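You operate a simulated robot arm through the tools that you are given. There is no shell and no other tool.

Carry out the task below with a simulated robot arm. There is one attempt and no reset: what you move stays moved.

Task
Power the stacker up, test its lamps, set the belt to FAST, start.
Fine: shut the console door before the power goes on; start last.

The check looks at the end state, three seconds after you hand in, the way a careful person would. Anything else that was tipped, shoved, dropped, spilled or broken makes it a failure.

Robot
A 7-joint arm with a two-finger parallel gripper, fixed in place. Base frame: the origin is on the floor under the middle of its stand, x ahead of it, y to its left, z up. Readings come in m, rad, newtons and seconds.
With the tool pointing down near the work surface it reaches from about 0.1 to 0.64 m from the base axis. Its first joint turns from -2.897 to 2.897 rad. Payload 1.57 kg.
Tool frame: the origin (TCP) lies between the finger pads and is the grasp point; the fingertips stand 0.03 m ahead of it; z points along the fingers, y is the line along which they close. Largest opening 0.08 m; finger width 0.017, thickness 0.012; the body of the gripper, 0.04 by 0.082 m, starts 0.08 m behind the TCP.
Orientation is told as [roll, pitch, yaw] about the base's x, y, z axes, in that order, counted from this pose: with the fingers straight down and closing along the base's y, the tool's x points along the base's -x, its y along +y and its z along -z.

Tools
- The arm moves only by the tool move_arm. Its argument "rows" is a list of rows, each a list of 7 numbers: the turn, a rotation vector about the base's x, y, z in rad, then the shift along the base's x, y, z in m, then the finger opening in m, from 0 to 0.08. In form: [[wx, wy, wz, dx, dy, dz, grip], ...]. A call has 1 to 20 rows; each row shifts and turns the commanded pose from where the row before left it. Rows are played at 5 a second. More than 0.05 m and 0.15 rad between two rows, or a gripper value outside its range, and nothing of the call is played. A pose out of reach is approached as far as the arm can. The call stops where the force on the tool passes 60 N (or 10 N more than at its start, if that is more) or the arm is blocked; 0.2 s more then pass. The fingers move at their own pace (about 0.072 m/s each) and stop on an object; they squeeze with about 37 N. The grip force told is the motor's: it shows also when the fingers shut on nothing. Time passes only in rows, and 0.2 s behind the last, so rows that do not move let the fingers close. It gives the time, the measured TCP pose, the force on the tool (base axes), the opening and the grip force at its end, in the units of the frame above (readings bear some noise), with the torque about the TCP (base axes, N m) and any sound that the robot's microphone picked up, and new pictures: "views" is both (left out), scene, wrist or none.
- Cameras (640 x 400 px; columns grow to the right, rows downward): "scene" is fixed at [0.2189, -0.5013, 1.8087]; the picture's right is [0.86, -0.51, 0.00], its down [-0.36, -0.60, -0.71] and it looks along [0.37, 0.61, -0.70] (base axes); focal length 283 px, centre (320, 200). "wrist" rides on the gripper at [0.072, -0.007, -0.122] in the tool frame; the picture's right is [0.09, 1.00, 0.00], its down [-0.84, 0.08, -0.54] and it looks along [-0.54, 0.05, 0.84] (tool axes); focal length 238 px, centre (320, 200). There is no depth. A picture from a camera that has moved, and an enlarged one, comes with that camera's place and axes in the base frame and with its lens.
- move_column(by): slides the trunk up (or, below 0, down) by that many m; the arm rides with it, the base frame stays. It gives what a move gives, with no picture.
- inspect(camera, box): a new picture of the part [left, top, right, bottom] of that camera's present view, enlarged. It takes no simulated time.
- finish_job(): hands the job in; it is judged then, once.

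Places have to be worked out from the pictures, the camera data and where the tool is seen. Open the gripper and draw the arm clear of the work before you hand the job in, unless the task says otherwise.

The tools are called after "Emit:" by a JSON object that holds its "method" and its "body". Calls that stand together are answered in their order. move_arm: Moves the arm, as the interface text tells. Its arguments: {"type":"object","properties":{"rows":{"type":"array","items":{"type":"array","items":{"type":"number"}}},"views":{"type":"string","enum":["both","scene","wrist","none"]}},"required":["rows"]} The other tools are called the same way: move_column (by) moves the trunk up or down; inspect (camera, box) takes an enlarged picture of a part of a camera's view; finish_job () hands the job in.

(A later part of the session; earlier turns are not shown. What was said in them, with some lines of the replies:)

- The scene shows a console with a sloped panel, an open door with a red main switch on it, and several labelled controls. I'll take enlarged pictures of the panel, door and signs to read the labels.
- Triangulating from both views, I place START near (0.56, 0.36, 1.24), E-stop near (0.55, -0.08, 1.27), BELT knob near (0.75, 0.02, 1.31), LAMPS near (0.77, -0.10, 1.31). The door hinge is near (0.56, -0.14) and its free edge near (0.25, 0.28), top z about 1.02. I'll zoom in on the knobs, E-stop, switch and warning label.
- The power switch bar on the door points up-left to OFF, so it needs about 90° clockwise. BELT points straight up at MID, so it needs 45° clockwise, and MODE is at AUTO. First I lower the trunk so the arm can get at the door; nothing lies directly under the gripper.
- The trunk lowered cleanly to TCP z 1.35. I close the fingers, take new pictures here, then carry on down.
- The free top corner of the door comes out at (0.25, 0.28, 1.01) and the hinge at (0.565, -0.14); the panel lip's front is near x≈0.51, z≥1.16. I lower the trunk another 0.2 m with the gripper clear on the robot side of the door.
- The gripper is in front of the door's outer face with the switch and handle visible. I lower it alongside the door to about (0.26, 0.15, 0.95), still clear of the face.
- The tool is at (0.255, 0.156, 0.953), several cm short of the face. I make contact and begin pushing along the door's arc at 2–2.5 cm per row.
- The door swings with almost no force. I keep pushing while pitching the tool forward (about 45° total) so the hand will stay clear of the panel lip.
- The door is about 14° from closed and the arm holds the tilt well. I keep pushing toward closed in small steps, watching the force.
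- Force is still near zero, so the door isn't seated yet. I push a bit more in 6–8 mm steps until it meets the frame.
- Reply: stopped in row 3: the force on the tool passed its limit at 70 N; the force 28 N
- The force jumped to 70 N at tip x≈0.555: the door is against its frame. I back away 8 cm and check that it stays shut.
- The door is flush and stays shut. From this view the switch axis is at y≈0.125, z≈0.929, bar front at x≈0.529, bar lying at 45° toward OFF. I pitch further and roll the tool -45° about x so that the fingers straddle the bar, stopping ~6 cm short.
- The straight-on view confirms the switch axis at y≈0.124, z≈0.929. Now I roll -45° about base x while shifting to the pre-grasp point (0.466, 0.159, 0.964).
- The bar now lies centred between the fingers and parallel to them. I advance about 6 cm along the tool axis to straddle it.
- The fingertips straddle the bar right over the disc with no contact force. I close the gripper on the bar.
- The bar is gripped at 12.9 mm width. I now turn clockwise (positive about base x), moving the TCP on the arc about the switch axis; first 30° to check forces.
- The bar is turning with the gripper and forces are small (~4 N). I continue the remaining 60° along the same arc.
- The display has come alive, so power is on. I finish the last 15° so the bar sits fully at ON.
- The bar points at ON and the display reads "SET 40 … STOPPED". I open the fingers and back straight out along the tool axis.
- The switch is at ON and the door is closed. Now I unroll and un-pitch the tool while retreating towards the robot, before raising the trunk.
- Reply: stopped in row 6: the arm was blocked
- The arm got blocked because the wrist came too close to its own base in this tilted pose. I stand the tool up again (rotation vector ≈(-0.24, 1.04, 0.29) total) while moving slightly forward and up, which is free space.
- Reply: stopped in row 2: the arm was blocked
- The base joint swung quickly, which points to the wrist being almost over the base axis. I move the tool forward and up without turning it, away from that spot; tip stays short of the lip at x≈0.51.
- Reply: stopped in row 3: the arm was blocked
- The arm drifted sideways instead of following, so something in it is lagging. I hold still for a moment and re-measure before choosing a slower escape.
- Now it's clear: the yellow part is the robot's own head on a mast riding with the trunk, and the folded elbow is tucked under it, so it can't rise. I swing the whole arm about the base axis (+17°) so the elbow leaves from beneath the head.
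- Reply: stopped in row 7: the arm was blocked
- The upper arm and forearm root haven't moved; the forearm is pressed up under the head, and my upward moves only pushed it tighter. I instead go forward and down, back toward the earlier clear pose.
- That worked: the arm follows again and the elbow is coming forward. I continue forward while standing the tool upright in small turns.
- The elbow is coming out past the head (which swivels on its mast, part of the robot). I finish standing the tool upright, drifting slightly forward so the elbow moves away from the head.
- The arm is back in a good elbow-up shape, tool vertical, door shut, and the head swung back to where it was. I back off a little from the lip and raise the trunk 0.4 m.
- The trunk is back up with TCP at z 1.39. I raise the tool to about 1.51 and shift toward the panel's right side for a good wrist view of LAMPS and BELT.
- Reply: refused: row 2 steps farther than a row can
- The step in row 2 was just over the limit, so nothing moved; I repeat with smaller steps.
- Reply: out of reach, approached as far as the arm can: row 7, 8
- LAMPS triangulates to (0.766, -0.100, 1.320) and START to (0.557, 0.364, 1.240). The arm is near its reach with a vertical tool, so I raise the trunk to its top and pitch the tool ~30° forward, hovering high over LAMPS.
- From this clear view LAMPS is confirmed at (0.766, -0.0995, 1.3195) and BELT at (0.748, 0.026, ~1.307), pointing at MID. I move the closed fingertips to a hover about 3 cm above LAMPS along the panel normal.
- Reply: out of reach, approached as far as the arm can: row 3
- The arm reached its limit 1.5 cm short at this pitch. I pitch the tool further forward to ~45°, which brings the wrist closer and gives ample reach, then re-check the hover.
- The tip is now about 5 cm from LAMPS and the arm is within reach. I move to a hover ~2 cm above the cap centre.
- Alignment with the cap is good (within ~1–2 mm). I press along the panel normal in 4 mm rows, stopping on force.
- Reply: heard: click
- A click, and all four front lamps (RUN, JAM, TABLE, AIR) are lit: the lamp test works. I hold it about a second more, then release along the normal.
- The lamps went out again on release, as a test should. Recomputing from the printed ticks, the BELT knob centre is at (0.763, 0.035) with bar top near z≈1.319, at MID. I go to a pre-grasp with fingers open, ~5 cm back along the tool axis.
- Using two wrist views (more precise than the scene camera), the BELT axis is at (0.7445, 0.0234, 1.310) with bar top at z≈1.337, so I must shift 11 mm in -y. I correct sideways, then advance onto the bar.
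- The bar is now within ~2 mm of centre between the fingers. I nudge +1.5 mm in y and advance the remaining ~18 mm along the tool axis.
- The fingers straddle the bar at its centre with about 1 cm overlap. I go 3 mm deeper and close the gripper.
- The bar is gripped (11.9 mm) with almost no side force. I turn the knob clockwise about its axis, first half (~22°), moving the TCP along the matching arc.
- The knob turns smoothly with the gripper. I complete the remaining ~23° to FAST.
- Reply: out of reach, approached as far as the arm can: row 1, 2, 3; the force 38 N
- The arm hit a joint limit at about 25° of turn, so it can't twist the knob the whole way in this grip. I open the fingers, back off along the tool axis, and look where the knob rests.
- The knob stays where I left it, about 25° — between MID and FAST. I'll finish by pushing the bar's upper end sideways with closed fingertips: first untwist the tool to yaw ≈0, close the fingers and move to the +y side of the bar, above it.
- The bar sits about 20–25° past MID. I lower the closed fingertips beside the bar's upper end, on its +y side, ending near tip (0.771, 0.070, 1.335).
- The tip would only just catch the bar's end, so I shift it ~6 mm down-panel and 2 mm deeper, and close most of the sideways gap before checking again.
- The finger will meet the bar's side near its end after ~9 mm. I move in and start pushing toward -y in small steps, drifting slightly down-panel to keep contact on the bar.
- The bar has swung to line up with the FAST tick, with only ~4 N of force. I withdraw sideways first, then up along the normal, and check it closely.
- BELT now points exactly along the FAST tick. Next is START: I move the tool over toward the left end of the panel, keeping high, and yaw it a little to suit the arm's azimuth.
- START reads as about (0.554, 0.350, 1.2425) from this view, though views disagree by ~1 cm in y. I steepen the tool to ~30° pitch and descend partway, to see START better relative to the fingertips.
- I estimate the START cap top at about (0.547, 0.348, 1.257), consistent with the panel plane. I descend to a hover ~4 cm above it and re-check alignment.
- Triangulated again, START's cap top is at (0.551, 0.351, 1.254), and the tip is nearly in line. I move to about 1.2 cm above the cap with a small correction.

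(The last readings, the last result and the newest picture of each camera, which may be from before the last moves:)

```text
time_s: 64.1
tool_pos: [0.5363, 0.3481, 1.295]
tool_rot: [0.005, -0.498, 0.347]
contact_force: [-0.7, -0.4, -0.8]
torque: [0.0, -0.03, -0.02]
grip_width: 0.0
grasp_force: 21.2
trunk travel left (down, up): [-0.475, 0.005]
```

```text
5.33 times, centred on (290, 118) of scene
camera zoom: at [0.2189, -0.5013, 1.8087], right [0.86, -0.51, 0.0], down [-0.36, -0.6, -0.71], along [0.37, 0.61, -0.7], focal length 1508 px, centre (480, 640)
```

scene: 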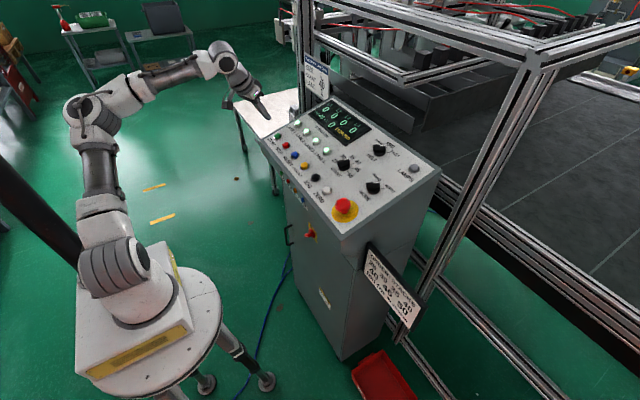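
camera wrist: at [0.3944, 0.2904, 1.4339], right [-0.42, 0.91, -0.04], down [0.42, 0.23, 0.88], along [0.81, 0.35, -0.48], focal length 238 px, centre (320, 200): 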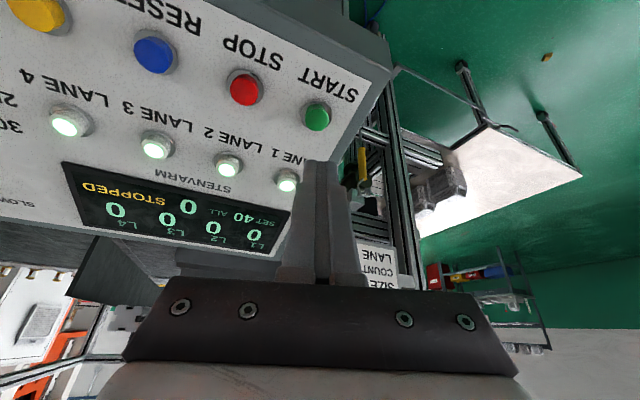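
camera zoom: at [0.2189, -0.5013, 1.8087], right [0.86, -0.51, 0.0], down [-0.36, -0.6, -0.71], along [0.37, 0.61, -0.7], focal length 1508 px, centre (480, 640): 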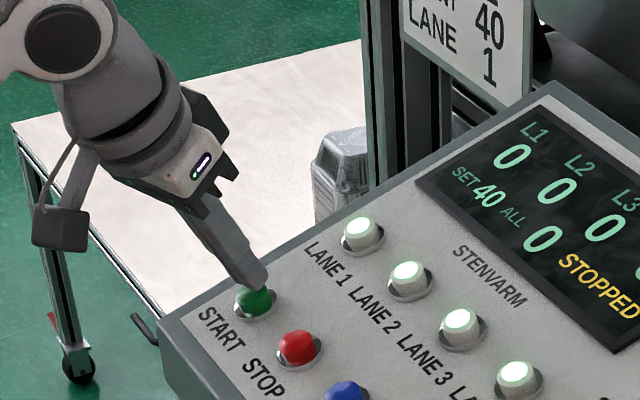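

The fingertips sit right over the START cap. I press along the panel normal in 4 mm rows with force watch.

Emit:
{"method": "move_arm", "body": {"rows": [[0, 0, 0, 0.0012, 0, -0.0038, 0.0], [0, 0, 0, 0.0012, 0, -0.0038, 0.0], [0, 0, 0, 0.0012, 0, -0.0038, 0.0], [0, 0, 0, 0.0009, 0, -0.0029, 0.0]], "views": "scene"}}

Emit:
{"method": "inspect", "body": {"camera": "scene", "box": [250, 90, 410, 190]}}

Emit:
{"method": "inspect", "body": {"camera": "wrist", "box": [220, 60, 420, 185]}}

```text
time_s: 65.1
tool_pos: [0.5394, 0.3472, 1.2842]
tool_rot: [0.007, -0.506, 0.349]
contact_force: [-7.5, 2.6, 27.3]
torque: [-0.02, -0.07, 0.05]
grip_width: 0.0
grasp_force: 21.4
trunk travel left (down, up): [-0.475, 0.005]
heard: click
```

scene: 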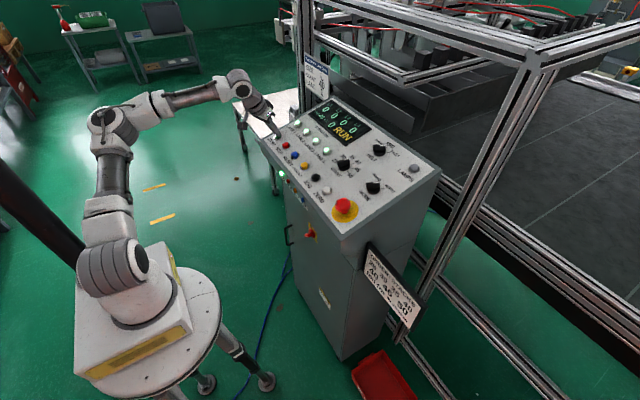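

```text
4.00 times, centred on (330, 140) of scene
camera zoom: at [0.2189, -0.5013, 1.8087], right [0.86, -0.51, 0.0], down [-0.36, -0.6, -0.71], along [0.37, 0.61, -0.7], focal length 1131 px, centre (280, 440)
```

zoom: 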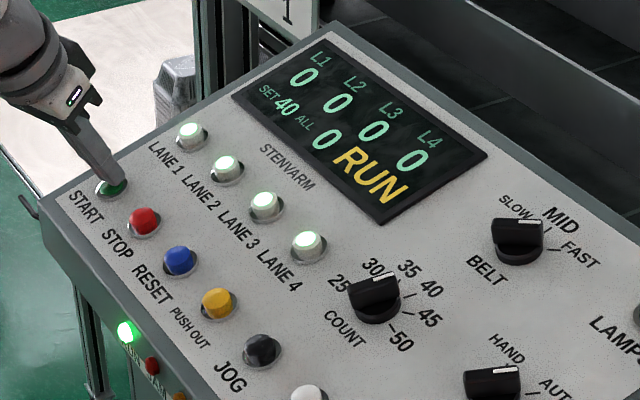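

```text
3.20 times, centred on (320, 122) of wrist
camera zoom: at [0.4264, 0.298, 1.3563], right [-0.42, 0.91, -0.04], down [0.41, 0.23, 0.88], along [0.81, 0.35, -0.47], focal length 763 px, centre (320, 448)
```

zoom: 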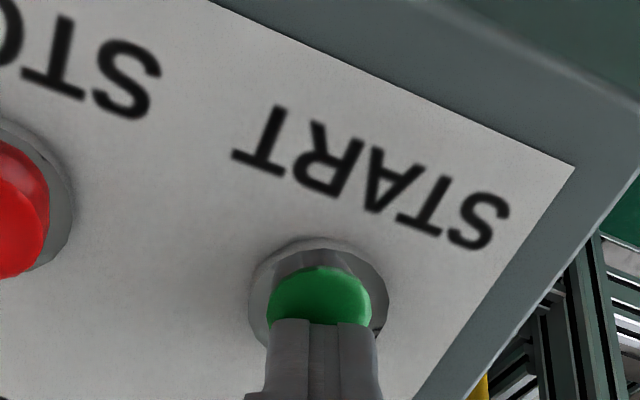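

The display now shows RUN and the green RUN lamp is lit. I release START along the normal, then draw the arm back toward the robot and open the gripper.

Emit:
{"method": "move_arm", "body": {"rows": [[0, 0, 0, -0.003, 0, 0.0095, 0.0], [0, 0, 0, -0.005, 0, 0.015, 0.0], [0, 0, 0, -0.01, 0, 0.03, 0.0], [0, 0, 0, -0.015, 0, 0.035, 0.0], [0, 0, 0, -0.03, -0.01, 0.03, 0.02], [0, 0, 0, -0.03, -0.02, 0.02, 0.04], [0, 0, 0, -0.03, -0.02, 0.01, 0.06], [0, 0, 0, -0.02, -0.02, 0.0, 0.08], [0, 0, 0, 0, 0, 0, 0.08]], "views": "both"}}

Emit:
{"method": "inspect", "body": {"camera": "scene", "box": [250, 90, 450, 215]}}

Emit:
{"method": "inspect", "body": {"camera": "scene", "box": [260, 180, 400, 268]}}

```text
time_s: 67.1
tool_pos: [0.3973, 0.2778, 1.429]
tool_rot: [0.004, -0.501, 0.346]
contact_force: [0.4, -0.3, -0.1]
torque: [0.0, 0.0, -0.01]
grip_width: 0.0798
grasp_force: 0.0
trunk travel left (down, up): [-0.475, 0.005]
camera wrist: at [0.2859, 0.2287, 1.5014], right [-0.42, 0.91, -0.04], down [0.42, 0.23, 0.88], along [0.81, 0.35, -0.48], focal length 238 px, centre (320, 200)
```

scene: 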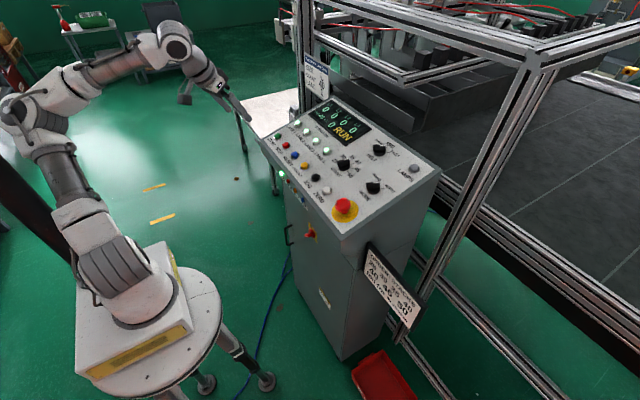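
wrist: 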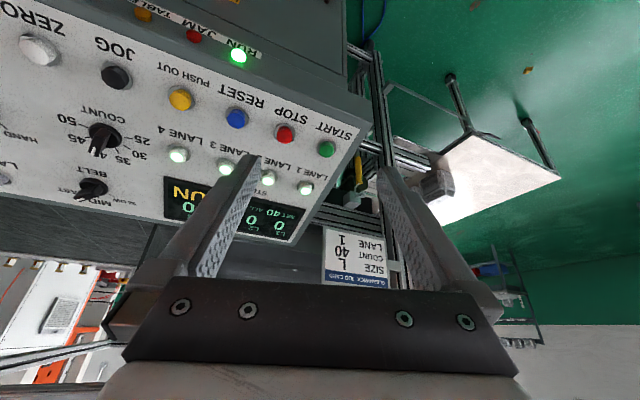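

```text
3.20 times, centred on (350, 152) of scene
camera zoom: at [0.2189, -0.5013, 1.8087], right [0.86, -0.51, 0.0], down [-0.36, -0.6, -0.71], along [0.37, 0.61, -0.7], focal length 904 px, centre (224, 352)
```

zoom: 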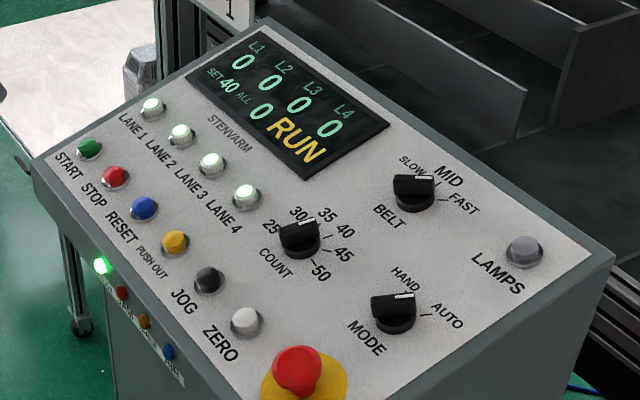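

```text
4.55 times, centred on (330, 224) of scene
camera zoom: at [0.2189, -0.5013, 1.8087], right [0.86, -0.51, 0.0], down [-0.36, -0.6, -0.71], along [0.37, 0.61, -0.7], focal length 1285 px, centre (274, 91)
```

zoom: 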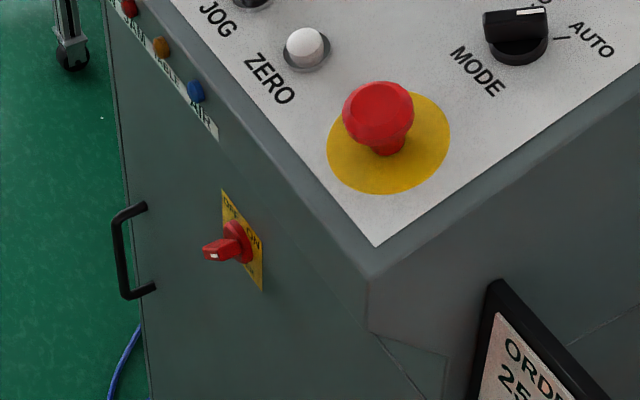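

The display shows RUN, the RUN lamp is lit, BELT is on FAST, power is ON and the door is shut. COUNT and MODE are unchanged. The gripper is open and the arm is clear of the console, so I hand the job in.

Emit:
{"method": "finish_job", "body": {}}

```text
The job is handed in.
```

The stacker is powered up and running with its belt on FAST, and I've handed the job in. I did the steps in the order you asked:

1. **Door:** I pushed it until it met the frame, and it stayed flush when I backed away. This was before the power went on.
2. **Power:** the door switch is at ON. The display came up showing STOPPED.
3. **Lamp test:** I held LAMPS for about a second. All four front lamps lit, then went out on release.
4. **Belt:** the knob went from MID to FAST and lines up with the FAST tick. I had to do it in two moves because the arm ran out of twist partway.
5. **Start:** pressed last. The display now shows RUN and the green RUN lamp is lit.

COUNT (40) and MODE (AUTO) are as I found them. While I was backing away from the power switch, the arm got stuck under the robot's own yellow head and turned it. The head swung back to where it was, and I saw nothing on the console or around it disturbed.

The gripper is open and the arm is clear of the console.
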